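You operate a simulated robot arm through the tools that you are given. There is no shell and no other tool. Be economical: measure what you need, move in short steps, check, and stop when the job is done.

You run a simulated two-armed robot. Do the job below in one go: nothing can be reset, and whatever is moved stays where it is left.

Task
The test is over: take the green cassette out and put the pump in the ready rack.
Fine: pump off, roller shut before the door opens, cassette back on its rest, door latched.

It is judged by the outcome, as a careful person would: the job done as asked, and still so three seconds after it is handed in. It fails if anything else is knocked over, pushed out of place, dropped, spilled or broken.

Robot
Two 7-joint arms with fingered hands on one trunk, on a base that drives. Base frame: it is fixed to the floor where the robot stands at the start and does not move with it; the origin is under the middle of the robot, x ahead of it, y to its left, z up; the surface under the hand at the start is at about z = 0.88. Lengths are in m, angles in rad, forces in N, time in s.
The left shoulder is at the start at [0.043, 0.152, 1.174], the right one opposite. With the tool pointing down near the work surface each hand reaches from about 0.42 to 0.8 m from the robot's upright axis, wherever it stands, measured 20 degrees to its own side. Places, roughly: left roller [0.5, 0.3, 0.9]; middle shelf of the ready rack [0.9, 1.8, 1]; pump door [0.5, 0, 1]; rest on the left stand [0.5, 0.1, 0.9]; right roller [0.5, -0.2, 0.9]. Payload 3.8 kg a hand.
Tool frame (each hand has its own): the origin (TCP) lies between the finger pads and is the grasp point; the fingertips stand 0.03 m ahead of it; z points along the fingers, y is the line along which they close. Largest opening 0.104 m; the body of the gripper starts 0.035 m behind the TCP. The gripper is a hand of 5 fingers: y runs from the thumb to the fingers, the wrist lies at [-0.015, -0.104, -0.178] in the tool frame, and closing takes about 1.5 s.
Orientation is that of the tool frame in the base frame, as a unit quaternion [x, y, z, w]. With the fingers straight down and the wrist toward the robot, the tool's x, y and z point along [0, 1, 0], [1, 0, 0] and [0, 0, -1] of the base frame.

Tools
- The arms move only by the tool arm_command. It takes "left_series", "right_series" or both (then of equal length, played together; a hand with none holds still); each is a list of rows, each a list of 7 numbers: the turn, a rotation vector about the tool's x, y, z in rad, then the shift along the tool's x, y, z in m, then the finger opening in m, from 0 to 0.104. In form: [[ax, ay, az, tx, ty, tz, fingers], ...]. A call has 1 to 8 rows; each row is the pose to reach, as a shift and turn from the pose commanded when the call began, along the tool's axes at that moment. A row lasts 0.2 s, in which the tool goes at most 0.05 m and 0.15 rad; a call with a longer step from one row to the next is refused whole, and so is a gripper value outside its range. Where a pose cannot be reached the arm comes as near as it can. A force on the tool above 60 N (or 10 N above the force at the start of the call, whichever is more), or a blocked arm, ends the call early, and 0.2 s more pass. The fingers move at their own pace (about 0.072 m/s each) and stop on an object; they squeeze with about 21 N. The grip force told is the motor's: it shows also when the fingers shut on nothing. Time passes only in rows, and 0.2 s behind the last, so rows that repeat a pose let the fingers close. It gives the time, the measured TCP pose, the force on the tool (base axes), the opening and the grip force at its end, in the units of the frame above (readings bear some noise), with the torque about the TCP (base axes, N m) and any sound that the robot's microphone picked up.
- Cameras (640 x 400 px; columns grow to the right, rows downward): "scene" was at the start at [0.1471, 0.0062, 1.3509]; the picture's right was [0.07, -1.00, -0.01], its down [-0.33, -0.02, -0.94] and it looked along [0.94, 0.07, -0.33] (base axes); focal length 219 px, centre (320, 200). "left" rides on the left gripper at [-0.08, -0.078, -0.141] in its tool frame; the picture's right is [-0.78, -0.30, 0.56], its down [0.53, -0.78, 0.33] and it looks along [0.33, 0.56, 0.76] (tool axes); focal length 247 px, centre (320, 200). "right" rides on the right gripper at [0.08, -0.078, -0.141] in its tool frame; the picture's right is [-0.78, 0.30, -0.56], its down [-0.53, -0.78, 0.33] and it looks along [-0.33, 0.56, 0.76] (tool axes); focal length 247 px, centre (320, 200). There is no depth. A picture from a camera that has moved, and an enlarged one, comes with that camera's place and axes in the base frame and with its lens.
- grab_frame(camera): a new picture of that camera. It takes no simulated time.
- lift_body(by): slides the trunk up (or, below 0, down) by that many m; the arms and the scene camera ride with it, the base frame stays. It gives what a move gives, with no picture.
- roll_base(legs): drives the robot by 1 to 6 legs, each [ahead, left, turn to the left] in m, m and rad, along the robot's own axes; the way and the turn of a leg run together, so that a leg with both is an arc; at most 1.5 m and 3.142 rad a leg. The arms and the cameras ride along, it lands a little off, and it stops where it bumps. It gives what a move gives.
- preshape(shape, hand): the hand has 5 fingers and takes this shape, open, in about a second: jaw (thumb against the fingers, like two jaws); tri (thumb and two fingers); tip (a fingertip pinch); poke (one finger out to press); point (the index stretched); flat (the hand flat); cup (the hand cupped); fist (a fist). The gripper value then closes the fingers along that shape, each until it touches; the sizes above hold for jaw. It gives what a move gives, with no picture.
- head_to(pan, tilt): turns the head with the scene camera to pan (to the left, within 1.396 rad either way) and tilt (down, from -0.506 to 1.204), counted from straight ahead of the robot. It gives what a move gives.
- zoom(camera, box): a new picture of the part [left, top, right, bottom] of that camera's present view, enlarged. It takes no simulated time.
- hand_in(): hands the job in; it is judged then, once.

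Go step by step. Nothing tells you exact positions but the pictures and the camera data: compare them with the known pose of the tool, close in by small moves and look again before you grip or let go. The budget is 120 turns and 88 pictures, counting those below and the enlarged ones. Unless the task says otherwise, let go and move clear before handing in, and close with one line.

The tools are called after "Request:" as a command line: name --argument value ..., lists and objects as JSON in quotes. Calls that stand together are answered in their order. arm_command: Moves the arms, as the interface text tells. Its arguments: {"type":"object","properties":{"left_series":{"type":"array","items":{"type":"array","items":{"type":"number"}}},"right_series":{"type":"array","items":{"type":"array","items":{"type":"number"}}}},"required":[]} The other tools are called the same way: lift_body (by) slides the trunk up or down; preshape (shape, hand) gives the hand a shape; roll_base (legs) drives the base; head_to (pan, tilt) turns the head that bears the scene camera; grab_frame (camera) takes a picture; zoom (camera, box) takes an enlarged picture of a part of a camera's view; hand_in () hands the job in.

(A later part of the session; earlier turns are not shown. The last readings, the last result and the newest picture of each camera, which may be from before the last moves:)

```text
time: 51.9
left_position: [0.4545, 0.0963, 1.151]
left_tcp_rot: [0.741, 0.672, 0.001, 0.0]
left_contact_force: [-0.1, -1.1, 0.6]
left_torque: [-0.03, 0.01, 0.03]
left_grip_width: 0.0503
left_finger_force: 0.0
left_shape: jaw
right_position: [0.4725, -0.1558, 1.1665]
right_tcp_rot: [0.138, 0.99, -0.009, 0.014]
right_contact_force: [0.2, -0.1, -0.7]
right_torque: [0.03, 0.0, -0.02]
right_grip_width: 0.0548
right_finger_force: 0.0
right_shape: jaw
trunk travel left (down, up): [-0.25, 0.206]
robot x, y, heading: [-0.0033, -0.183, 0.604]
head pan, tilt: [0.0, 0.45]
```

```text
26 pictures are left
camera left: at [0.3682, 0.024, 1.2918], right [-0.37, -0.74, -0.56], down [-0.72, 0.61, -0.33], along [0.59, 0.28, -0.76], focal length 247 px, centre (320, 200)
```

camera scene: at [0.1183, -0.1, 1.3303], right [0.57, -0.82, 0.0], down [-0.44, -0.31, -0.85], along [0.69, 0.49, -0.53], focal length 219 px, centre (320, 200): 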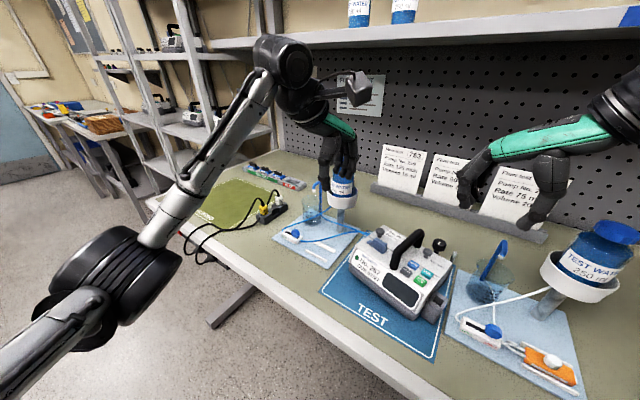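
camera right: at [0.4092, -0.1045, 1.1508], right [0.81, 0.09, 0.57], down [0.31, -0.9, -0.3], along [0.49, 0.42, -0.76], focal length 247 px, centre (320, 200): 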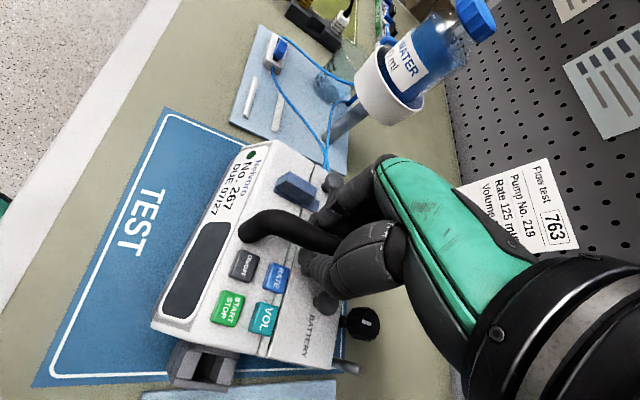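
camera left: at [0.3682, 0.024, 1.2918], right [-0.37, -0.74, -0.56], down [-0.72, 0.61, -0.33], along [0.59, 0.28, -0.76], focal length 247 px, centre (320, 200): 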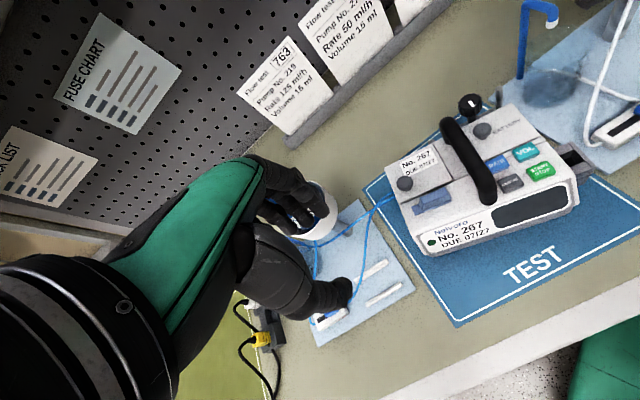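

The knob is at about [0.530, 0.020]. I'll bring the left jaw above it, sideways first and then forward to stay clear of the bottle.

Request:
arm_command --left_series '[[0, 0, 0, -0.035, 0.003, 0.01, 0.05], [0, 0, 0, -0.0684, 0.018, 0.03, 0.05], [0, 0, 0, -0.0684, 0.05, 0.05, 0.05], [0, 0, 0, -0.0684, 0.0828, 0.075, 0.05], [0, 0, 0, -0.0684, 0.0828, 0.09, 0.05], [0, 0, 0, -0.0684, 0.0828, 0.09, 0.05]]'

Request:
zoom --camera "scene" --box '[340, 190, 440, 275]'

Request:
zoom --camera "left" --box '[250, 130, 450, 290]'

```text
time: 53.3
left_position: [0.5287, 0.0206, 1.0592]
left_tcp_rot: [0.741, 0.671, -0.001, 0.0]
left_contact_force: [0.5, -0.1, 0.1]
left_torque: [-0.02, -0.01, -0.01]
left_grip_width: 0.0503
left_finger_force: 0.1
left_shape: jaw
right_position: [0.4716, -0.1544, 1.1667]
right_tcp_rot: [0.138, 0.99, -0.01, 0.014]
right_contact_force: [0.8, 0.1, 0.4]
right_torque: [0.01, -0.01, 0.01]
right_grip_width: 0.0548
right_finger_force: 0.0
right_shape: jaw
trunk travel left (down, up): [-0.25, 0.206]
robot x, y, heading: [0.0029, -0.1815, 0.611]
head pan, tilt: [0.0, 0.45]
```

```text
4.71 times, centred on (390, 232) of scene
camera zoom: at [0.118, -0.0996, 1.3303], right [0.57, -0.82, 0.0], down [-0.44, -0.31, -0.85], along [0.69, 0.49, -0.53], focal length 1032 px, centre (-9, 47)
```

zoom: 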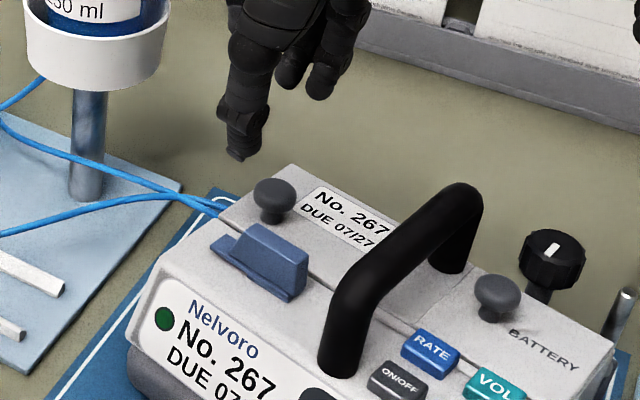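

```text
2.50 times, centred on (350, 210) of left
camera zoom: at [0.4428, -0.0522, 1.2004], right [-0.37, -0.74, -0.56], down [-0.72, 0.61, -0.33], along [0.59, 0.28, -0.76], focal length 617 px, centre (245, 175)
```

zoom: 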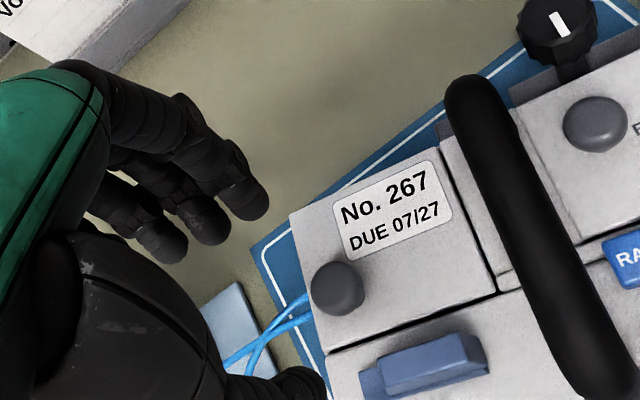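

The knob refines to [0.542, 0.018, 0.98]. I'll shift forward 13 mm, go down so the tips sit just above the door, and pinch its head.

Request:
arm_command --left_series '[[0, 0, 0, -0.0016, 0.0137, 0, 0.048], [0, 0, 0, -0.0016, 0.0137, 0.03, 0.048], [0, 0, 0, -0.0016, 0.0137, 0.05, 0.048], [0, 0, 0, -0.0016, 0.0137, 0.057, 0.048], [0, 0, 0, -0.0016, 0.0137, 0.057, 0.03], [0, 0, 0, -0.0016, 0.0137, 0.057, 0.0], [0, 0, 0, -0.0016, 0.0137, 0.057, 0.0], [0, 0, 0, -0.0016, 0.0137, 0.057, 0.0]]'

Request:
zoom --camera "scene" --box '[340, 190, 440, 275]'

```text
time: 55.1
left_position: [0.5421, 0.0153, 1.0061]
left_tcp_rot: [0.741, 0.671, 0.002, 0.002]
left_contact_force: [-0.6, 0.7, 10.0]
left_torque: [-0.02, 0.01, 0.02]
left_grip_width: 0.0117
left_finger_force: 21.4
left_shape: jaw
right_position: [0.4698, -0.1554, 1.1672]
right_tcp_rot: [0.139, 0.99, -0.01, 0.015]
right_contact_force: [0.7, 0.1, -0.8]
right_torque: [0.04, 0.0, -0.02]
right_grip_width: 0.0548
right_finger_force: 0.0
right_shape: jaw
trunk travel left (down, up): [-0.25, 0.206]
robot x, y, heading: [-0.0031, -0.1803, 0.603]
head pan, tilt: [0.0, 0.45]
```

```text
4.71 times, centred on (390, 232) of scene
camera zoom: at [0.1166, -0.1001, 1.3307], right [0.57, -0.82, 0.0], down [-0.44, -0.31, -0.85], along [0.69, 0.49, -0.53], focal length 1032 px, centre (-9, 47)
```

zoom: 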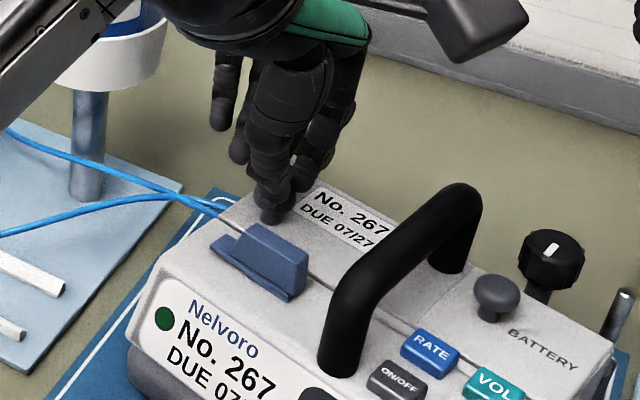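

The knob is pinched. I'll lift gently by 2 cm to see how the door swings.

Request:
arm_command --left_series '[[0, 0, 0, 0, 0, -0.006, 0], [0, 0, 0, 0, 0, -0.012, 0], [0, 0, 0, 0, 0, -0.018, 0], [0, 0, 0, 0, 0, -0.024, 0], [0, 0, 0, 0, 0, -0.024, 0]]'

Request:
zoom --camera "scene" --box '[340, 190, 440, 275]'

```text
time: 56.3
left_position: [0.5431, 0.0157, 1.0278]
left_tcp_rot: [0.74, 0.672, 0.0, 0.0]
left_contact_force: [-0.2, -0.5, 1.0]
left_torque: [-0.02, 0.0, 0.0]
left_grip_width: 0.0096
left_finger_force: 21.1
left_shape: jaw
right_position: [0.4702, -0.1553, 1.1667]
right_tcp_rot: [0.138, 0.99, -0.01, 0.014]
right_contact_force: [-0.1, 0.8, 0.2]
right_torque: [0.01, -0.02, -0.02]
right_grip_width: 0.0548
right_finger_force: 0.1
right_shape: jaw
trunk travel left (down, up): [-0.25, 0.206]
robot x, y, heading: [-0.0011, -0.1772, 0.612]
head pan, tilt: [0.0, 0.45]
```

```text
4.71 times, centred on (390, 232) of scene
camera zoom: at [0.1181, -0.0997, 1.3303], right [0.57, -0.82, 0.0], down [-0.44, -0.31, -0.85], along [0.69, 0.49, -0.53], focal length 1032 px, centre (-9, 47)
```

zoom: 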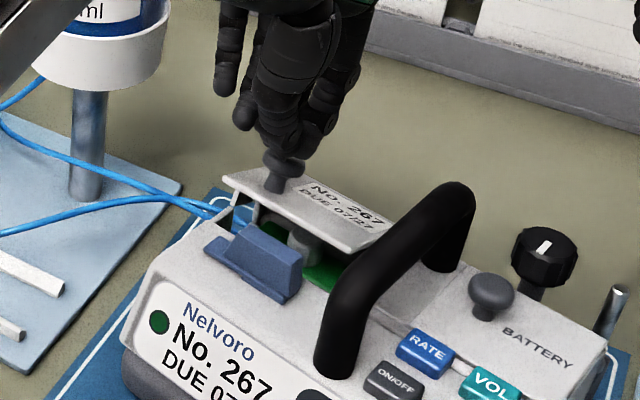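

The door hinges at its rear, and I can see the green cassette with its own white knob inside. I'll follow the door's arc: rearward with a pitch that follows the knob.

Request:
arm_command --left_series '[[0.12, 0, 0, -0.001, 0.0065, -0.002, 0], [0.24, 0, 0, -0.002, 0.013, -0.004, 0], [0.36, 0, 0, -0.003, 0.0196, -0.005, 0], [0.48, 0, 0, -0.004, 0.026, -0.005, 0], [0.6, 0, 0, -0.0048, 0.0326, -0.005, 0], [0.6, 0, 0, -0.0048, 0.0326, -0.005, 0]]'

Request:
zoom --camera "scene" --box '[340, 190, 440, 275]'

```text
time: 57.7
left_position: [0.5033, -0.0033, 1.0258]
left_tcp_rot: [0.707, 0.642, -0.2, -0.22]
left_contact_force: [-0.8, 0.0, -0.5]
left_torque: [0.01, -0.03, 0.02]
left_grip_width: 0.0094
left_finger_force: 21.2
left_shape: jaw
left hand out of reach, approached as far as the arm can: row 3, 4, 5, 6
right_position: [0.472, -0.1558, 1.167]
right_tcp_rot: [0.139, 0.99, -0.01, 0.014]
right_contact_force: [0.2, 0.1, 0.3]
right_torque: [0.02, 0.01, 0.01]
right_grip_width: 0.0547
right_finger_force: 0.1
right_shape: jaw
trunk travel left (down, up): [-0.25, 0.206]
robot x, y, heading: [-0.0003, -0.1799, 0.606]
head pan, tilt: [0.0, 0.45]
```

```text
4.71 times, centred on (390, 232) of scene
camera zoom: at [0.1181, -0.101, 1.3304], right [0.57, -0.82, 0.0], down [-0.44, -0.31, -0.85], along [0.69, 0.49, -0.53], focal length 1032 px, centre (-9, 47)
```

zoom: 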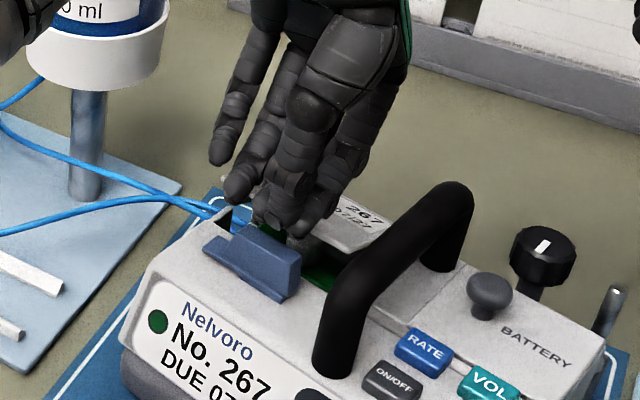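

The arm hit its reach limit and the hand came back toward me, but the door looks still ajar. I'll look with the left camera to see where the fingers are.

Request:
grab_frame --camera "left"

```text
20 pictures are left
camera left: at [0.5096, -0.0856, 1.1858], right [-0.63, -0.72, -0.29], down [-0.77, 0.61, 0.17], along [0.06, 0.33, -0.94], focal length 247 px, centre (320, 200)
```

left: 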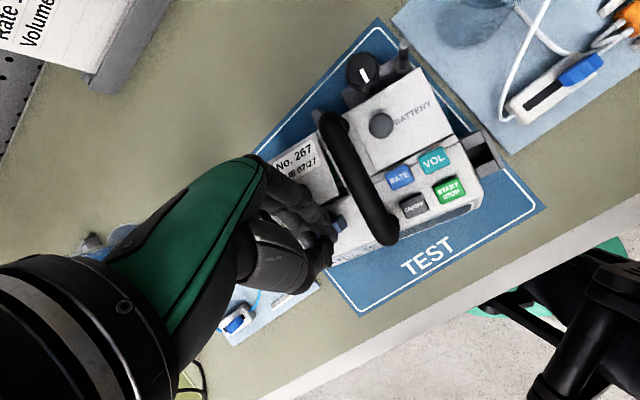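

The fingertips are in front of the door's raised front edge, just above the latch. I'll straighten the hand so the closed fingers can act as a paddle against the door's inner face.

Request:
arm_command --left_series '[[-0.12, 0, 0, 0, 0, 0, 0], [-0.24, 0, 0, 0, 0, 0, 0], [-0.36, 0, 0, 0, 0, 0, 0], [-0.48, 0, 0, 0, 0, 0, 0], [-0.6, 0, 0, 0, 0, 0, 0], [-0.6, 0, 0, 0, 0, 0, 0]]'

Request:
zoom --camera "scene" --box '[340, 190, 440, 275]'

```text
time: 59.1
left_position: [0.5022, -0.0044, 1.0281]
left_tcp_rot: [0.741, 0.672, 0.0, 0.001]
left_contact_force: [0.7, 0.0, -0.8]
left_torque: [0.0, 0.01, -0.01]
left_grip_width: 0.0097
left_finger_force: 20.5
left_shape: jaw
right_position: [0.4707, -0.1552, 1.1667]
right_tcp_rot: [0.139, 0.99, -0.011, 0.015]
right_contact_force: [-0.2, 0.0, 0.3]
right_torque: [0.02, 0.03, 0.0]
right_grip_width: 0.0547
right_finger_force: 0.1
right_shape: jaw
trunk travel left (down, up): [-0.25, 0.206]
robot x, y, heading: [-0.002, -0.1855, 0.611]
head pan, tilt: [0.0, 0.45]
```

```text
4.71 times, centred on (390, 232) of scene
camera zoom: at [0.1183, -0.0999, 1.3303], right [0.57, -0.82, 0.0], down [-0.44, -0.31, -0.85], along [0.69, 0.49, -0.53], focal length 1032 px, centre (-9, 47)
```

zoom: 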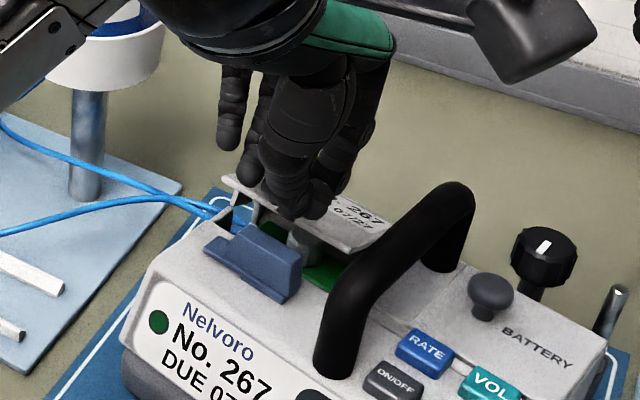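

The door holds itself ajar at about 35°. I'll dip the fingertips under its front edge and sweep rearward to raise it.

Request:
arm_command --left_series '[[0, 0, 0, 0, -0.008, 0, 0], [0, 0, 0, 0, -0.008, 0.01, 0], [0, 0, 0, -0.001, 0.004, 0.011, 0], [0, 0, 0, -0.003, 0.016, 0.011, 0], [0, 0, 0, -0.004, 0.028, 0.011, 0], [0, 0, 0, -0.005, 0.036, 0.009, 0], [0, 0, 0, -0.005, 0.036, 0.009, 0]]'

Request:
zoom --camera "scene" --box '[340, 190, 440, 275]'

```text
time: 60.7
left_position: [0.5352, -0.014, 1.0204]
left_tcp_rot: [0.742, 0.671, 0.001, 0.001]
left_contact_force: [-3.4, -1.4, 2.7]
left_torque: [0.06, 0.05, 0.08]
left_grip_width: 0.0096
left_finger_force: 20.8
left_shape: jaw
right_position: [0.4717, -0.1547, 1.1674]
right_tcp_rot: [0.139, 0.99, -0.01, 0.014]
right_contact_force: [-0.5, -0.2, -1.0]
right_torque: [0.01, 0.01, -0.02]
right_grip_width: 0.055
right_finger_force: 0.0
right_shape: jaw
trunk travel left (down, up): [-0.25, 0.206]
robot x, y, heading: [-0.0044, -0.1824, 0.613]
head pan, tilt: [0.0, 0.45]
```

```text
4.71 times, centred on (390, 232) of scene
camera zoom: at [0.117, -0.0999, 1.3305], right [0.57, -0.82, 0.0], down [-0.44, -0.31, -0.85], along [0.69, 0.49, -0.53], focal length 1032 px, centre (-9, 47)
```

zoom: 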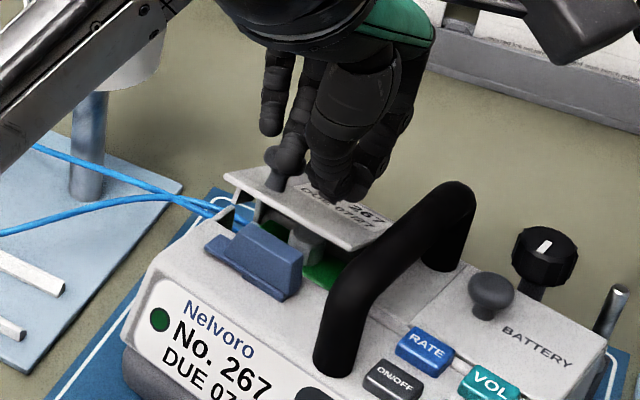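

The fingers went over the door rather than under it. I'll re-pinch the knob, now near [0.538, 0.019, 1.005], and take the door further round its arc without pitching.

Request:
arm_command --left_series '[[0, 0, 0, 0, 0, -0.03, 0], [0, 0, -0.1, 0, 0, -0.045, 0.048], [0, 0, -0.2, 0.018, 0, -0.045, 0.048], [0, 0, -0.2, 0.033, 0, -0.04, 0.048], [0, 0, -0.2, 0.033, 0, -0.02, 0.048], [0, 0, -0.2, 0.033, 0, -0.0046, 0.048], [0, 0, -0.2, 0.033, 0, -0.0046, 0.0], [0, 0, -0.2, 0.033, 0, -0.0046, 0.0]]'

Request:
arm_command --left_series '[[0, 0, 0, 0, 0.004, -0.004, 0], [0, 0, 0, 0, 0.009, -0.008, 0], [0, 0, 0, -0.001, 0.015, -0.011, 0], [0, 0, 0, -0.002, 0.022, -0.012, 0], [0, 0, 0, -0.003, 0.029, -0.012, 0], [0, 0, 0, -0.003, 0.029, -0.012, 0]]'

Request:
zoom --camera "scene" --box '[340, 180, 440, 265]'

```text
time: 62.5
left_position: [0.5421, 0.0205, 1.022]
left_tcp_rot: [0.67, 0.742, 0.0, -0.001]
left_contact_force: [0.1, 0.8, -0.2]
left_torque: [0.01, -0.02, 0.03]
left_grip_width: 0.0001
left_finger_force: 10.2
left_shape: jaw
right_position: [0.4707, -0.1554, 1.1679]
right_tcp_rot: [0.139, 0.99, -0.011, 0.014]
right_contact_force: [-0.4, -0.2, -0.8]
right_torque: [0.01, 0.03, 0.04]
right_grip_width: 0.0549
right_finger_force: 0.0
right_shape: jaw
trunk travel left (down, up): [-0.25, 0.206]
robot x, y, heading: [0.0011, -0.1818, 0.605]
head pan, tilt: [0.0, 0.45]
```

```text
time: 63.9
left_position: [0.5698, 0.0203, 1.0358]
left_tcp_rot: [0.67, 0.743, 0.001, 0.001]
left_contact_force: [-1.8, 2.5, 4.3]
left_torque: [0.13, 0.1, 0.01]
left_grip_width: 0.0001
left_finger_force: 20.8
left_shape: jaw
right_position: [0.4683, -0.1546, 1.1673]
right_tcp_rot: [0.139, 0.99, -0.011, 0.015]
right_contact_force: [0.3, 0.3, 0.3]
right_torque: [-0.01, -0.02, -0.02]
right_grip_width: 0.0549
right_finger_force: 0.1
right_shape: jaw
trunk travel left (down, up): [-0.25, 0.206]
robot x, y, heading: [-0.0028, -0.1784, 0.611]
head pan, tilt: [0.0, 0.45]
```

```text
4.71 times, centred on (390, 222) of scene
camera zoom: at [0.1171, -0.0992, 1.3304], right [0.57, -0.82, 0.0], down [-0.44, -0.31, -0.85], along [0.69, 0.48, -0.53], focal length 1032 px, centre (-9, 94)
```

zoom: 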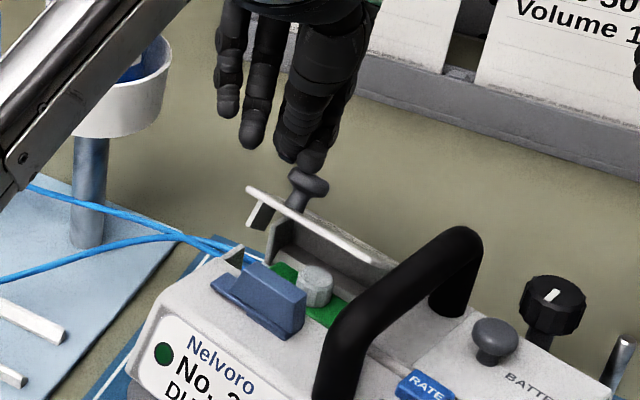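

The door is now at about 40° and holds by itself; the cassette with its round knob is visible. I'll take the fingers over to the front side and sweep rearward against the door's inner face.

Request:
arm_command --left_series '[[0, 0, 0, 0, 0, -0.025, 0], [0, 0, 0, 0, 0, -0.05, 0], [0, 0, 0, -0.007, -0.036, -0.05, 0], [0, 0, 0, -0.015, -0.072, -0.05, 0], [0, 0, 0, -0.015, -0.072, -0.015, 0], [0, 0, 0, -0.015, -0.072, 0.018, 0], [0, 0, 0, -0.015, -0.072, 0.018, 0]]'

Request:
arm_command --left_series '[[0, 0, 0, -0.004, 0.012, 0, 0], [0, 0, 0, -0.007, 0.022, 0, 0], [0, 0, 0, -0.01, 0.032, 0, 0], [0, 0, 0, -0.014, 0.042, -0.002, 0], [0, 0, 0, -0.017, 0.052, -0.004, 0], [0, 0, 0, -0.02, 0.062, -0.006, 0], [0, 0, 0, -0.02, 0.072, -0.006, 0], [0, 0, 0, -0.02, 0.072, -0.006, 0]]'

Request:
zoom --camera "scene" --box '[340, 180, 440, 265]'

```text
time: 65.5
left_position: [0.4983, -0.0031, 1.0165]
left_tcp_rot: [0.671, 0.742, 0.0, 0.0]
left_contact_force: [0.6, 0.4, -0.4]
left_torque: [-0.03, -0.02, 0.01]
left_grip_width: 0.0001
left_finger_force: 21.4
left_shape: jaw
right_position: [0.4711, -0.1557, 1.1674]
right_tcp_rot: [0.139, 0.99, -0.011, 0.015]
right_contact_force: [-0.7, 0.5, 0.0]
right_torque: [-0.01, 0.0, 0.01]
right_grip_width: 0.0548
right_finger_force: 0.0
right_shape: jaw
trunk travel left (down, up): [-0.25, 0.206]
robot x, y, heading: [-0.0029, -0.1778, 0.61]
head pan, tilt: [0.0, 0.45]
```

```text
time: 67.3
left_position: [0.5741, -0.014, 1.0233]
left_tcp_rot: [0.67, 0.742, 0.0, 0.0]
left_contact_force: [-2.8, 0.7, 2.6]
left_torque: [0.05, 0.07, 0.03]
left_grip_width: 0.0
left_finger_force: 21.0
left_shape: jaw
right_position: [0.4716, -0.1545, 1.1667]
right_tcp_rot: [0.137, 0.99, -0.011, 0.015]
right_contact_force: [0.2, 0.0, 0.4]
right_torque: [0.0, -0.01, 0.03]
right_grip_width: 0.0546
right_finger_force: 0.0
right_shape: jaw
trunk travel left (down, up): [-0.25, 0.206]
robot x, y, heading: [0.0014, -0.1821, 0.613]
head pan, tilt: [0.0, 0.45]
```

```text
4.71 times, centred on (390, 222) of scene
camera zoom: at [0.1173, -0.0996, 1.3304], right [0.57, -0.82, 0.0], down [-0.44, -0.31, -0.85], along [0.69, 0.49, -0.53], focal length 1032 px, centre (-9, 94)
```

zoom: 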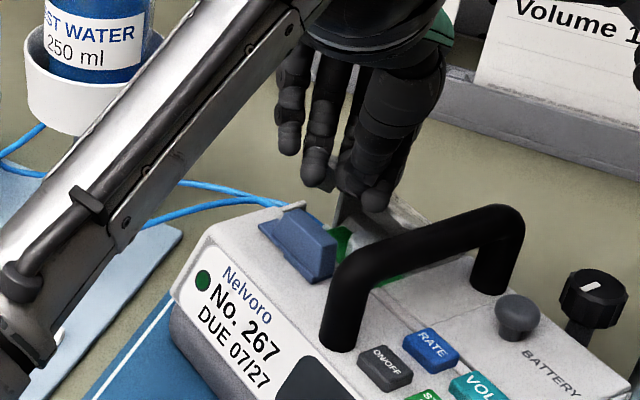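

The door swung up further and the pump slid back a little. I'll lift the hand clear and look.

Request:
arm_command --left_series '[[0, 0, 0, 0, -0.012, -0.003, 0], [0, 0, 0, 0, -0.03, -0.035, 0], [0, 0, 0, 0.02, -0.05, -0.07, 0], [0, 0, 0, 0.06, -0.055, -0.085, 0], [0, 0, 0, 0.1, -0.06, -0.09, 0.03], [0, 0, 0, 0.1, -0.06, -0.09, 0.05]]'

Request:
zoom --camera "scene" --box '[250, 170, 470, 320]'

Request:
zoom --camera "left" --box '[320, 60, 560, 260]'

```text
time: 68.7
left_position: [0.5039, 0.0787, 1.1128]
left_tcp_rot: [0.67, 0.742, 0.0, 0.0]
left_contact_force: [-0.5, 0.1, -0.1]
left_torque: [0.01, 0.03, 0.0]
left_grip_width: 0.0494
left_finger_force: 0.0
left_shape: jaw
right_position: [0.4708, -0.155, 1.1661]
right_tcp_rot: [0.138, 0.99, -0.011, 0.014]
right_contact_force: [-0.2, -0.1, 0.0]
right_torque: [0.02, -0.01, 0.0]
right_grip_width: 0.0549
right_finger_force: 0.1
right_shape: jaw
trunk travel left (down, up): [-0.25, 0.206]
robot x, y, heading: [0.0014, -0.1788, 0.61]
head pan, tilt: [0.0, 0.45]
```

```text
2.67 times, centred on (360, 245) of scene
camera zoom: at [0.1182, -0.1004, 1.3304], right [0.57, -0.82, 0.0], down [-0.44, -0.31, -0.85], along [0.69, 0.49, -0.53], focal length 585 px, centre (213, 80)
```

zoom: 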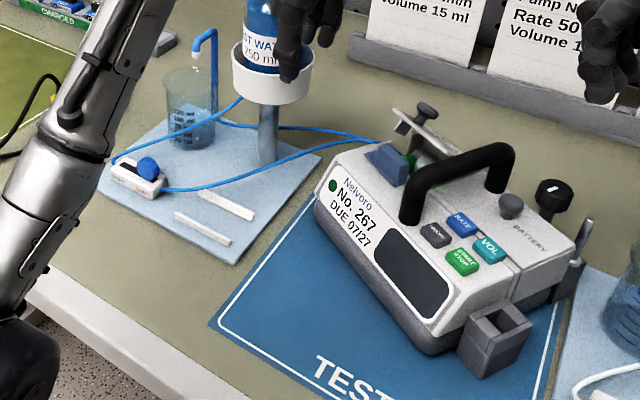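

```text
2.00 times, centred on (440, 160) of left
camera zoom: at [0.4341, -0.0085, 1.2532], right [-0.22, -0.8, -0.56], down [-0.83, 0.45, -0.33], along [0.52, 0.39, -0.76], focal length 494 px, centre (80, 280)
```

zoom: 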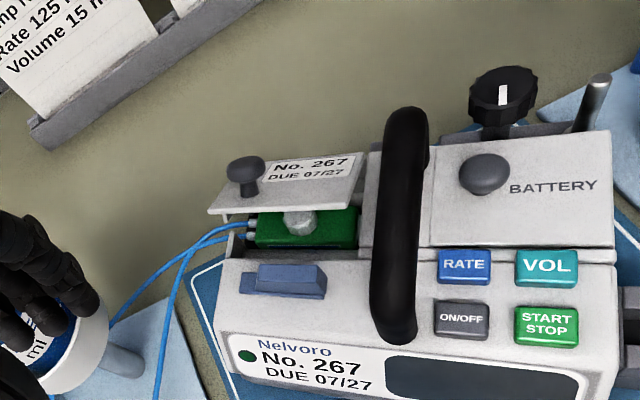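

The pump is fine but has turned to about −0.63 rad, and the door is about 45° open, still partly over the cassette knob. That heading suits the right hand, so I'll re-hold the handle near its front with a three-finger grip.

Request:
preshape --hand "right" --shape "tri"

Request:
arm_command --right_series '[[0, 0, 0.07, -0.007, 0.024, 0.01, 0.055], [0, 0, 0.14, -0.014, 0.049, 0.03, 0.055], [0, 0, 0.21, -0.02, 0.073, 0.05, 0.055], [0, 0, 0.28, -0.024, 0.098, 0.07, 0.055], [0, 0, 0.34, -0.026, 0.13, 0.09, 0.055], [0, 0, 0.34, -0.026, 0.13, 0.09, 0.055]]'

Request:
zoom --camera "scene" --box '[340, 170, 470, 280]'

```text
time: 69.6
left_position: [0.5046, 0.0795, 1.111]
left_tcp_rot: [0.67, 0.742, -0.001, 0.0]
left_contact_force: [-1.0, 0.8, -0.1]
left_torque: [0.04, 0.0, -0.05]
left_grip_width: 0.0494
left_finger_force: 0.1
left_shape: jaw
right_position: [0.4722, -0.1542, 1.167]
right_tcp_rot: [0.138, 0.99, -0.01, 0.014]
right_contact_force: [0.6, -0.1, -0.3]
right_torque: [-0.02, -0.04, 0.0]
right_grip_width: 0.104
right_finger_force: 0.0
right_shape: tri
trunk travel left (down, up): [-0.25, 0.206]
robot x, y, heading: [0.0001, -0.1808, 0.608]
head pan, tilt: [0.0, 0.45]
```

```text
time: 71.0
left_position: [0.5052, 0.0787, 1.1134]
left_tcp_rot: [0.671, 0.742, 0.0, 0.001]
left_contact_force: [-0.1, -0.6, 0.4]
left_torque: [-0.01, -0.02, 0.01]
left_grip_width: 0.0496
left_finger_force: 0.1
left_shape: jaw
right_position: [0.5344, -0.039, 1.0752]
right_tcp_rot: [0.304, 0.953, -0.007, 0.016]
right_contact_force: [-0.7, -0.3, 0.7]
right_torque: [0.01, 0.02, 0.04]
right_grip_width: 0.0554
right_finger_force: 0.2
right_shape: tri
trunk travel left (down, up): [-0.25, 0.206]
robot x, y, heading: [-0.004, -0.1812, 0.61]
head pan, tilt: [0.0, 0.45]
```

```text
3.64 times, centred on (405, 225) of scene
camera zoom: at [0.1178, -0.1003, 1.3304], right [0.57, -0.82, 0.0], down [-0.44, -0.31, -0.85], along [0.69, 0.49, -0.53], focal length 798 px, centre (11, 109)
```

zoom: 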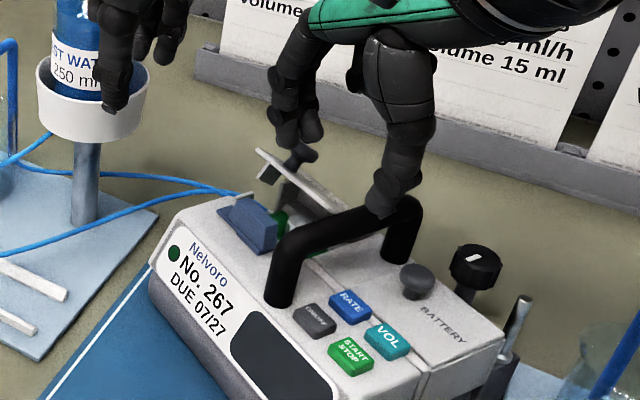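

The fingers are placed around the handle's front part. I'll narrow the opening, lower to z 1.018 so the tips stay above the latch, and close.

Request:
arm_command --right_series '[[0, 0, 0, 0, 0, 0, 0.042], [0, 0, 0, 0, 0, 0.03, 0.042], [0, 0, 0, 0, 0, 0.05, 0.042], [0, 0, 0, 0, 0, 0.057, 0.042], [0, 0, 0, 0, 0, 0.057, 0.02], [0, 0, 0, 0, 0, 0.057, 0.0], [0, 0, 0, 0, 0, 0.057, 0.0], [0, 0, 0, 0, 0, 0.057, 0.0]]'

Request:
zoom --camera "left" --box '[320, 60, 560, 260]'

```text
time: 72.8
left_position: [0.5048, 0.0792, 1.1109]
left_tcp_rot: [0.67, 0.742, -0.001, -0.001]
left_contact_force: [0.5, 0.8, -0.4]
left_torque: [-0.01, 0.01, 0.0]
left_grip_width: 0.0495
left_finger_force: 0.0
left_shape: jaw
right_position: [0.5365, -0.0402, 1.0159]
right_tcp_rot: [0.303, 0.953, -0.01, 0.015]
right_contact_force: [-0.7, 0.1, -0.5]
right_torque: [0.03, 0.01, 0.0]
right_grip_width: 0.0092
right_finger_force: 21.1
right_shape: tri
trunk travel left (down, up): [-0.25, 0.206]
robot x, y, heading: [0.0038, -0.1821, 0.612]
head pan, tilt: [0.0, 0.45]
```

```text
2.00 times, centred on (440, 160) of left
camera zoom: at [0.435, -0.0076, 1.2525], right [-0.22, -0.8, -0.56], down [-0.83, 0.45, -0.33], along [0.52, 0.39, -0.76], focal length 494 px, centre (80, 280)
```

zoom: 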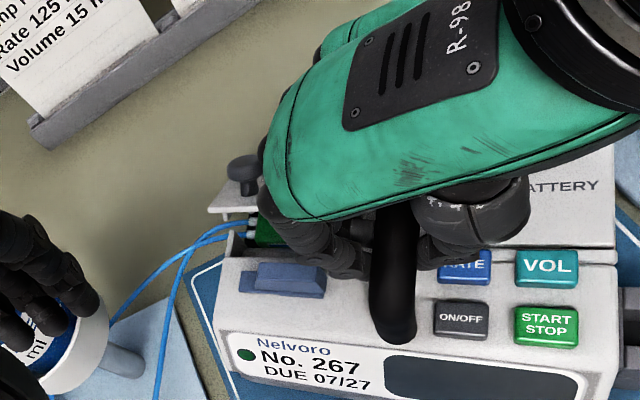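

The pump is held at 21 N and didn't move. I'll use the left index, which is narrow, to go under the door's left part and push it up and rearward.

Request:
preshape --hand "left" --shape "point"

Request:
arm_command --left_series '[[0, 0, 0, -0.025, 0.001, 0.01, 0], [0, 0, 0, -0.0505, 0.0017, 0.03, 0], [0, 0, 0, -0.0505, 0.0017, 0.065, 0], [0, 0, 0, -0.0505, 0.0017, 0.09, 0], [0, 0, 0, -0.0505, 0.0017, 0.1, 0], [0, 0, 0, -0.0505, 0.0017, 0.1, 0]]'

Request:
zoom --camera "scene" --box '[340, 170, 470, 280]'

```text
time: 73.7
left_position: [0.505, 0.0799, 1.1108]
left_tcp_rot: [0.67, 0.742, -0.001, 0.0]
left_contact_force: [-0.5, 0.3, -0.2]
left_torque: [0.01, 0.0, 0.01]
left_grip_width: 0.0962
left_finger_force: 0.0
left_shape: point
right_position: [0.5367, -0.0406, 1.0173]
right_tcp_rot: [0.304, 0.952, -0.009, 0.015]
right_contact_force: [1.4, -0.5, -0.4]
right_torque: [0.01, 0.01, -0.02]
right_grip_width: 0.009
right_finger_force: 21.2
right_shape: tri
trunk travel left (down, up): [-0.25, 0.206]
robot x, y, heading: [0.0011, -0.1823, 0.608]
head pan, tilt: [0.0, 0.45]
```

```text
time: 75.1
left_position: [0.5101, 0.0297, 1.0137]
left_tcp_rot: [0.67, 0.742, 0.0, -0.001]
left_contact_force: [-0.7, -0.2, -0.2]
left_torque: [0.01, -0.01, -0.03]
left_grip_width: 0.096
left_finger_force: 0.0
left_shape: point
right_position: [0.5366, -0.0404, 1.0162]
right_tcp_rot: [0.304, 0.952, -0.008, 0.016]
right_contact_force: [0.1, -0.1, 0.0]
right_torque: [0.02, 0.01, -0.01]
right_grip_width: 0.0092
right_finger_force: 20.6
right_shape: tri
trunk travel left (down, up): [-0.25, 0.206]
robot x, y, heading: [0.0035, -0.182, 0.612]
head pan, tilt: [0.0, 0.45]
```

```text
3.64 times, centred on (405, 225) of scene
camera zoom: at [0.1191, -0.0994, 1.3302], right [0.57, -0.82, 0.0], down [-0.44, -0.31, -0.84], along [0.69, 0.48, -0.53], focal length 798 px, centre (11, 109)
```

zoom: 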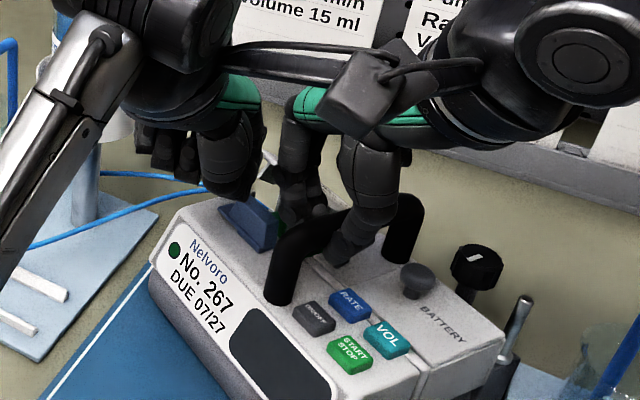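

No contact so far; the tip should be just inside the bay under the door's edge. I'll sweep rearward slowly.

Request:
arm_command --left_series '[[0, 0, 0, -0.004, 0.009, 0.003, 0], [0, 0, 0, -0.008, 0.018, 0.003, 0], [0, 0, 0, -0.011, 0.026, 0.002, 0], [0, 0, 0, -0.014, 0.034, 0.001, 0], [0, 0, 0, -0.018, 0.042, 0, 0], [0, 0, 0, -0.0217, 0.05, 0, 0], [0, 0, 0, -0.0217, 0.057, 0, 0], [0, 0, 0, -0.0217, 0.057, 0, 0]]'

```text
time: 76.9
left_position: [0.5681, 0.021, 1.0091]
left_tcp_rot: [0.665, 0.747, 0.0, -0.004]
left_contact_force: [-4.9, 53.1, -9.5]
left_torque: [-3.22, -0.54, -1.2]
left_grip_width: 0.0958
left_finger_force: 0.1
left_shape: point
right_position: [0.537, -0.043, 1.0174]
right_tcp_rot: [0.306, 0.952, -0.012, 0.017]
right_contact_force: [4.2, -50.1, 2.6]
right_torque: [3.42, 0.17, -0.66]
right_grip_width: 0.0096
right_finger_force: 20.7
right_shape: tri
trunk travel left (down, up): [-0.25, 0.206]
robot x, y, heading: [0.0005, -0.1789, 0.608]
head pan, tilt: [0.0, 0.45]
```

The two hands pressed against each other sideways. I'll back the left hand off to the left and up, and look.

Request:
arm_command --left_series '[[0, 0, 0, 0.02, -0.005, 0, 0], [0, 0, 0, 0.025, -0.03, -0.01, 0], [0, 0, 0, 0.035, -0.05, -0.04, 0], [0, 0, 0, 0.07, -0.06, -0.07, 0], [0, 0, 0, 0.11, -0.06, -0.08, 0], [0, 0, 0, 0.11, -0.06, -0.08, 0]]'

Request:
zoom --camera "left" --box '[320, 60, 560, 260]'

```text
time: 78.3
left_position: [0.4977, 0.1145, 1.0932]
left_tcp_rot: [0.671, 0.742, -0.001, 0.0]
left_contact_force: [-0.2, 0.2, -0.5]
left_torque: [0.03, 0.02, -0.01]
left_grip_width: 0.0961
left_finger_force: 0.0
left_shape: point
right_position: [0.5363, -0.0408, 1.018]
right_tcp_rot: [0.303, 0.953, -0.008, 0.015]
right_contact_force: [-0.5, 0.1, -6.6]
right_torque: [0.02, 0.04, 0.03]
right_grip_width: 0.0091
right_finger_force: 20.6
right_shape: tri
trunk travel left (down, up): [-0.25, 0.206]
robot x, y, heading: [-0.0007, -0.1785, 0.612]
head pan, tilt: [0.0, 0.45]
```

```text
2.00 times, centred on (440, 160) of left
camera zoom: at [0.4285, 0.0278, 1.2332], right [-0.22, -0.8, -0.56], down [-0.83, 0.45, -0.33], along [0.52, 0.39, -0.76], focal length 494 px, centre (80, 280)
```

zoom: 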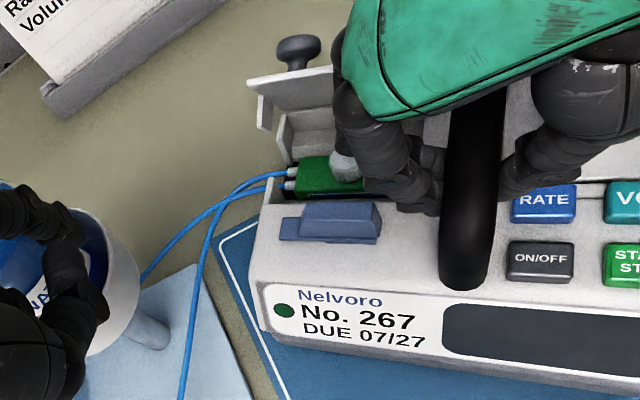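

The door now stands open and the green cassette is fully in view, its knob at about [0.585, −0.010, 0.97]. I'll release and park the right hand, and bring the left in a three-finger shape, turned to pinch the knob left–right.

Request:
arm_command --right_series '[[0, 0, 0, 0, 0, 0, 0.02], [0, 0, 0, 0, 0, 0, 0.042], [0, 0, 0, 0, 0, 0, 0.042], [0, 0, 0, 0, 0, -0.04, 0.042], [0, 0, 0, 0, 0, -0.085, 0.042], [0, 0, 0, 0, -0.04, -0.11, 0.042], [0, 0, 0, 0, -0.085, -0.13, 0.042], [0, 0, 0, 0, -0.13, -0.14, 0.042]]'

Request:
preshape --hand "left" --shape "tri"

Request:
arm_command --left_series '[[0, 0, -0.14, -0.022, 0.01, 0.0, 0.045], [0, 0, -0.28, -0.044, 0.023, 0.0, 0.045], [0, 0, -0.42, -0.066, 0.036, 0.003, 0.045], [0, 0, -0.56, -0.088, 0.049, 0.006, 0.045], [0, 0, -0.7, -0.11, 0.062, 0.01, 0.045], [0, 0, -0.84, -0.1326, 0.0741, 0.013, 0.045], [0, 0, -0.84, -0.1326, 0.0741, 0.013, 0.045]]'

Request:
zoom --camera "scene" --box '[340, 160, 470, 270]'

```text
time: 80.1
left_position: [0.4974, 0.1151, 1.0938]
left_tcp_rot: [0.67, 0.743, 0.0, 0.0]
left_contact_force: [-0.9, 0.6, 0.6]
left_torque: [0.04, 0.03, 0.0]
left_grip_width: 0.0958
left_finger_force: 0.1
left_shape: point
right_position: [0.4578, -0.1454, 1.1607]
right_tcp_rot: [0.303, 0.953, -0.007, 0.017]
right_contact_force: [0.1, -0.1, 0.2]
right_torque: [-0.01, 0.02, -0.02]
right_grip_width: 0.0419
right_finger_force: 0.0
right_shape: tri
trunk travel left (down, up): [-0.25, 0.206]
robot x, y, heading: [0.002, -0.1811, 0.608]
head pan, tilt: [0.0, 0.45]
```

```text
time: 81.0
left_position: [0.4977, 0.115, 1.0919]
left_tcp_rot: [0.67, 0.742, 0.0, 0.0]
left_contact_force: [-0.9, -0.2, 0.0]
left_torque: [0.02, -0.04, 0.0]
left_grip_width: 0.1035
left_finger_force: 0.0
left_shape: tri
right_position: [0.4609, -0.1442, 1.1607]
right_tcp_rot: [0.304, 0.952, -0.008, 0.017]
right_contact_force: [0.5, 0.8, -0.2]
right_torque: [-0.01, 0.01, -0.04]
right_grip_width: 0.0418
right_finger_force: 0.0
right_shape: tri
trunk travel left (down, up): [-0.25, 0.206]
robot x, y, heading: [-0.0034, -0.1756, 0.609]
head pan, tilt: [0.0, 0.45]
```

```text
time: 82.6
left_position: [0.576, 0.019, 1.0893]
left_tcp_rot: [0.308, 0.951, -0.001, 0.001]
left_contact_force: [0.0, 0.0, -0.4]
left_torque: [0.02, -0.01, 0.01]
left_grip_width: 0.0453
left_finger_force: 0.0
left_shape: tri
left hand out of reach, approached as far as the arm can: row 6, 7
right_position: [0.4603, -0.1429, 1.1614]
right_tcp_rot: [0.303, 0.953, -0.01, 0.017]
right_contact_force: [0.2, 0.1, -0.8]
right_torque: [-0.01, 0.01, 0.03]
right_grip_width: 0.0418
right_finger_force: 0.1
right_shape: tri
trunk travel left (down, up): [-0.25, 0.206]
robot x, y, heading: [0.0032, -0.1803, 0.613]
head pan, tilt: [0.0, 0.45]
```

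```text
3.64 times, centred on (405, 215) of scene
camera zoom: at [0.1181, -0.0989, 1.3302], right [0.57, -0.82, 0.0], down [-0.44, -0.31, -0.85], along [0.69, 0.48, -0.53], focal length 798 px, centre (11, 146)
```

zoom: 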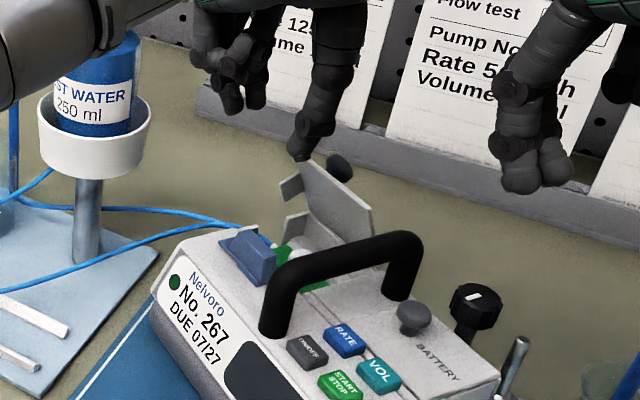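

The left arm can't quite reach that yaw across the body. I'll raise the trunk, turn the base 0.36 rad to the right so the cassette is in front of the left arm, then come back down.

Request:
lift_body --by 0.12

Request:
roll_base --legs '[[0, 0, -0.36]]'

```text
time: 84.1
left_position: [0.5617, 0.007, 1.2561]
left_tcp_rot: [0.31, 0.95, 0.031, 0.025]
left_contact_force: [-0.1, 0.2, -0.1]
left_torque: [0.02, 0.0, 0.02]
left_grip_width: 0.0454
left_finger_force: 0.1
left_shape: tri
right_position: [0.4568, -0.1438, 1.2797]
right_tcp_rot: [0.302, 0.953, -0.008, 0.018]
right_contact_force: [0.2, 0.0, -0.3]
right_torque: [-0.02, 0.0, 0.03]
right_grip_width: 0.0419
right_finger_force: 0.0
right_shape: tri
trunk travel left (down, up): [-0.37, 0.086]
robot x, y, heading: [-0.0025, -0.1771, 0.613]
head pan, tilt: [0.0, 0.45]
```

```text
time: 85.6
left_position: [0.5923, -0.2021, 1.257]
left_tcp_rot: [0.475, 0.879, 0.028, 0.03]
left_contact_force: [-0.6, 0.2, 0.2]
left_torque: [-0.04, 0.0, -0.07]
left_grip_width: 0.0452
left_finger_force: 0.1
left_shape: tri
right_position: [0.4417, -0.3054, 1.279]
right_tcp_rot: [0.47, 0.883, -0.012, 0.015]
right_contact_force: [-0.7, -0.2, 0.4]
right_torque: [-0.02, -0.02, 0.0]
right_grip_width: 0.0416
right_finger_force: 0.1
right_shape: tri
trunk travel left (down, up): [-0.37, 0.086]
robot x, y, heading: [0.0052, -0.1812, 0.25]
head pan, tilt: [0.0, 0.45]
```

Now I'll bring the left hand back over the cassette knob with the right yaw at height, then lower the trunk.

Request:
arm_command --left_series '[[0.015, 0.005, -0.06, 0.027, 0.016, 0, 0.045], [0.03, 0.01, -0.12, 0.055, 0.032, 0, 0.045], [0.045, 0.015, -0.18, 0.082, 0.048, 0, 0.045], [0.06, 0.02, -0.24, 0.11, 0.064, 0, 0.045], [0.07, 0.025, -0.3, 0.137, 0.08, 0, 0.045], [0.078, 0.026, -0.36, 0.164, 0.0964, 0, 0.045], [0.078, 0.026, -0.36, 0.164, 0.0964, 0, 0.045]]'

Request:
lift_body --by -0.12

Request:
head_to --pan 0.05 --tilt 0.6

Request:
grab_frame --camera "scene"

```text
time: 87.2
left_position: [0.5821, -0.0135, 1.2592]
left_tcp_rot: [0.311, 0.95, -0.006, 0.005]
left_contact_force: [0.3, 0.1, -0.1]
left_torque: [0.02, 0.01, -0.02]
left_grip_width: 0.0451
left_finger_force: 0.0
left_shape: tri
right_position: [0.4403, -0.3063, 1.2785]
right_tcp_rot: [0.469, 0.883, -0.011, 0.015]
right_contact_force: [0.2, 0.7, 0.2]
right_torque: [0.02, 0.04, -0.01]
right_grip_width: 0.0415
right_finger_force: 0.1
right_shape: tri
trunk travel left (down, up): [-0.37, 0.086]
robot x, y, heading: [0.0003, -0.1818, 0.249]
head pan, tilt: [0.0, 0.45]
```

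```text
time: 88.7
left_position: [0.5809, -0.0133, 1.1399]
left_tcp_rot: [0.311, 0.95, -0.007, 0.005]
left_contact_force: [0.0, -0.3, 0.3]
left_torque: [0.0, 0.0, 0.02]
left_grip_width: 0.0455
left_finger_force: 0.1
left_shape: tri
right_position: [0.441, -0.3071, 1.1597]
right_tcp_rot: [0.47, 0.883, -0.011, 0.015]
right_contact_force: [-0.5, -0.5, -0.2]
right_torque: [0.0, -0.02, 0.01]
right_grip_width: 0.0418
right_finger_force: 0.0
right_shape: tri
trunk travel left (down, up): [-0.25, 0.206]
robot x, y, heading: [-0.0, -0.1785, 0.247]
head pan, tilt: [0.0, 0.45]
```

```text
time: 89.4
left_position: [0.5824, -0.0124, 1.1395]
left_tcp_rot: [0.31, 0.951, -0.006, 0.005]
left_contact_force: [-0.6, 0.9, -0.1]
left_torque: [0.04, 0.01, -0.01]
left_grip_width: 0.0453
left_finger_force: 0.1
left_shape: tri
right_position: [0.4407, -0.306, 1.1587]
right_tcp_rot: [0.469, 0.883, -0.011, 0.015]
right_contact_force: [0.0, 0.3, 0.6]
right_torque: [-0.01, -0.02, 0.0]
right_grip_width: 0.0418
right_finger_force: 0.0
right_shape: tri
trunk travel left (down, up): [-0.25, 0.206]
robot x, y, heading: [0.0, -0.1811, 0.251]
head pan, tilt: [0.051, 0.6]
```

```text
8 pictures are left
camera scene: at [0.1332, -0.1432, 1.3173], right [0.3, -0.96, -0.01], down [-0.63, -0.19, -0.76], along [0.72, 0.23, -0.65], focal length 219 px, centre (320, 200)
```

scene: 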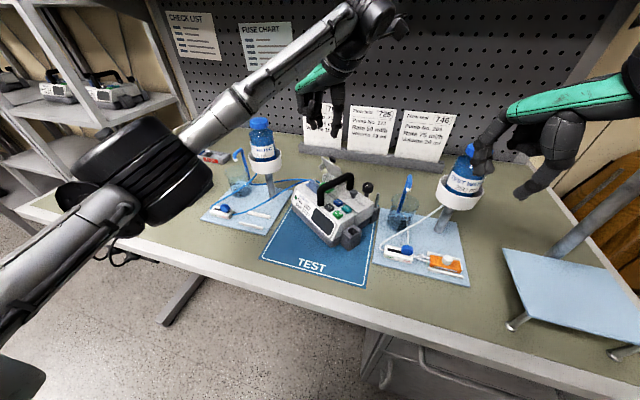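

The left hand is now over the pump with the right yaw. I'll lower to z 1.05 and check alignment with its own camera.

Request:
arm_command --left_series '[[0, 0, 0, 0, 0, 0.03, 0.045], [0, 0, 0, 0, 0, 0.06, 0.045], [0, 0, 0, 0, 0, 0.085, 0.045], [0, 0, 0, 0, 0, 0.085, 0.045]]'

Request:
zoom --camera "left" --box '[200, 130, 440, 330]'

```text
time: 90.4
left_position: [0.5824, -0.0138, 1.0539]
left_tcp_rot: [0.311, 0.95, -0.007, 0.006]
left_contact_force: [0.3, 0.6, -0.2]
left_torque: [0.02, 0.02, -0.02]
left_grip_width: 0.0452
left_finger_force: 0.0
left_shape: tri
right_position: [0.4402, -0.3057, 1.1605]
right_tcp_rot: [0.47, 0.883, -0.011, 0.016]
right_contact_force: [0.3, -0.5, 0.1]
right_torque: [0.0, -0.02, 0.0]
right_grip_width: 0.0417
right_finger_force: 0.0
right_shape: tri
trunk travel left (down, up): [-0.25, 0.206]
robot x, y, heading: [0.0011, -0.182, 0.245]
head pan, tilt: [0.051, 0.6]
```

```text
2.00 times, centred on (320, 230) of left
camera zoom: at [0.5999, -0.1216, 1.1967], right [0.45, -0.71, -0.54], down [-0.89, -0.32, -0.33], along [0.06, 0.63, -0.77], focal length 494 px, centre (320, 140)
```

zoom: 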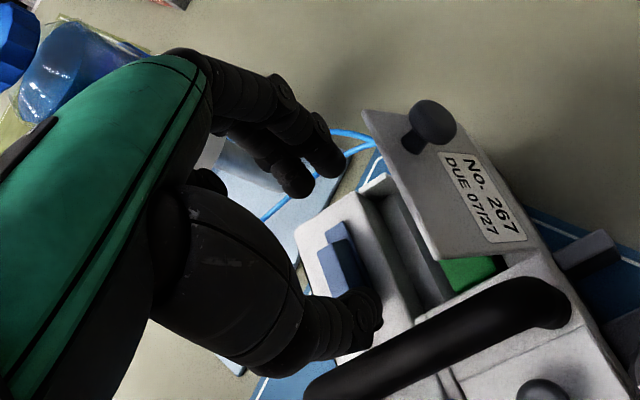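

I need a closer look at the bay to tell where the cassette knob is relative to the fingers.

Request:
zoom --camera "left" --box '[335, 195, 465, 295]'

```text
4.00 times, centred on (400, 245) of left
camera zoom: at [0.5999, -0.1216, 1.1967], right [0.45, -0.71, -0.54], down [-0.89, -0.32, -0.33], along [0.06, 0.63, -0.77], focal length 988 px, centre (0, 20)
```

zoom: 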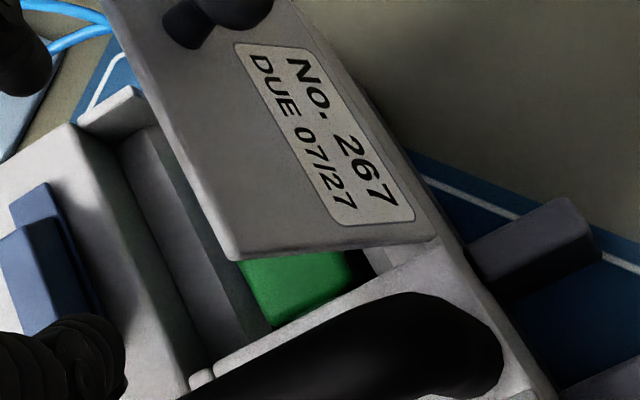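

The cassette sits deeper toward the hinge than I thought, so I'll take one scene zoom into the bay to fix the knob's place.

Request:
zoom --camera "scene" --box '[290, 160, 370, 225]'

```text
6.15 times, centred on (330, 192) of scene
camera zoom: at [0.1333, -0.1432, 1.3173], right [0.3, -0.96, -0.01], down [-0.63, -0.19, -0.76], along [0.72, 0.23, -0.65], focal length 1350 px, centre (258, 246)
```

zoom: 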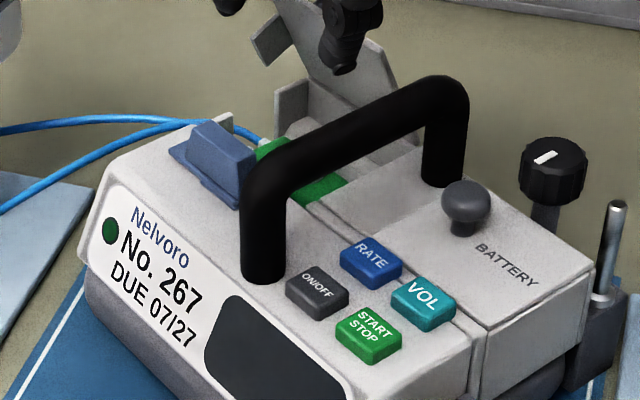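

The handle hides the knob; my estimates centre on [0.599, −0.017], just behind the current spot. I'll descend in the clear front part of the bay, slide rearward so the open fingers straddle the knob, then close and read the width.

Request:
arm_command --left_series '[[0, 0, 0, 0, 0, 0.02, 0.038], [0, 0, 0, 0, 0, 0.045, 0.038], [0, 0, 0, 0, 0, 0.06, 0.038], [0, 0, 0, 0, 0, 0.067, 0.038], [0, 0, 0, -0.006, 0.003, 0.067, 0.038], [0, 0, 0, -0.011, 0.005, 0.067, 0.038], [0, 0, 0, -0.0153, 0.0072, 0.067, 0.038], [0, 0, 0, -0.0153, 0.0072, 0.067, 0.038]]'

```text
time: 92.2
left_position: [0.5986, -0.0191, 0.9878]
left_tcp_rot: [0.311, 0.95, -0.006, 0.005]
left_contact_force: [0.4, -0.2, 0.6]
left_torque: [0.02, -0.02, -0.04]
left_grip_width: 0.0378
left_finger_force: 0.2
left_shape: tri
right_position: [0.4405, -0.3062, 1.1589]
right_tcp_rot: [0.469, 0.883, -0.011, 0.015]
right_contact_force: [-0.2, 0.1, 0.1]
right_torque: [-0.05, -0.04, -0.01]
right_grip_width: 0.0418
right_finger_force: 0.0
right_shape: tri
trunk travel left (down, up): [-0.25, 0.206]
robot x, y, heading: [0.0011, -0.1787, 0.252]
head pan, tilt: [0.051, 0.6]
```

No contact on the way. Closing now.

Request:
arm_command --left_series '[[0, 0, 0, 0, 0, 0, 0.02], [0, 0, 0, 0, 0, 0, 0.0], [0, 0, 0, 0, 0, 0, 0.0], [0, 0, 0, 0, 0, 0, 0.0], [0, 0, 0, 0, 0, 0, 0.0]]'

```text
time: 93.4
left_position: [0.6001, -0.0179, 0.9891]
left_tcp_rot: [0.311, 0.95, -0.008, 0.005]
left_contact_force: [0.7, 0.6, -0.2]
left_torque: [-0.01, -0.01, -0.04]
left_grip_width: 0.0
left_finger_force: 20.8
left_shape: tri
right_position: [0.4403, -0.3059, 1.1589]
right_tcp_rot: [0.469, 0.883, -0.011, 0.015]
right_contact_force: [0.0, 0.3, 0.6]
right_torque: [0.0, 0.0, 0.03]
right_grip_width: 0.0413
right_finger_force: 0.1
right_shape: tri
trunk travel left (down, up): [-0.25, 0.206]
robot x, y, heading: [-0.0003, -0.1829, 0.255]
head pan, tilt: [0.051, 0.6]
```

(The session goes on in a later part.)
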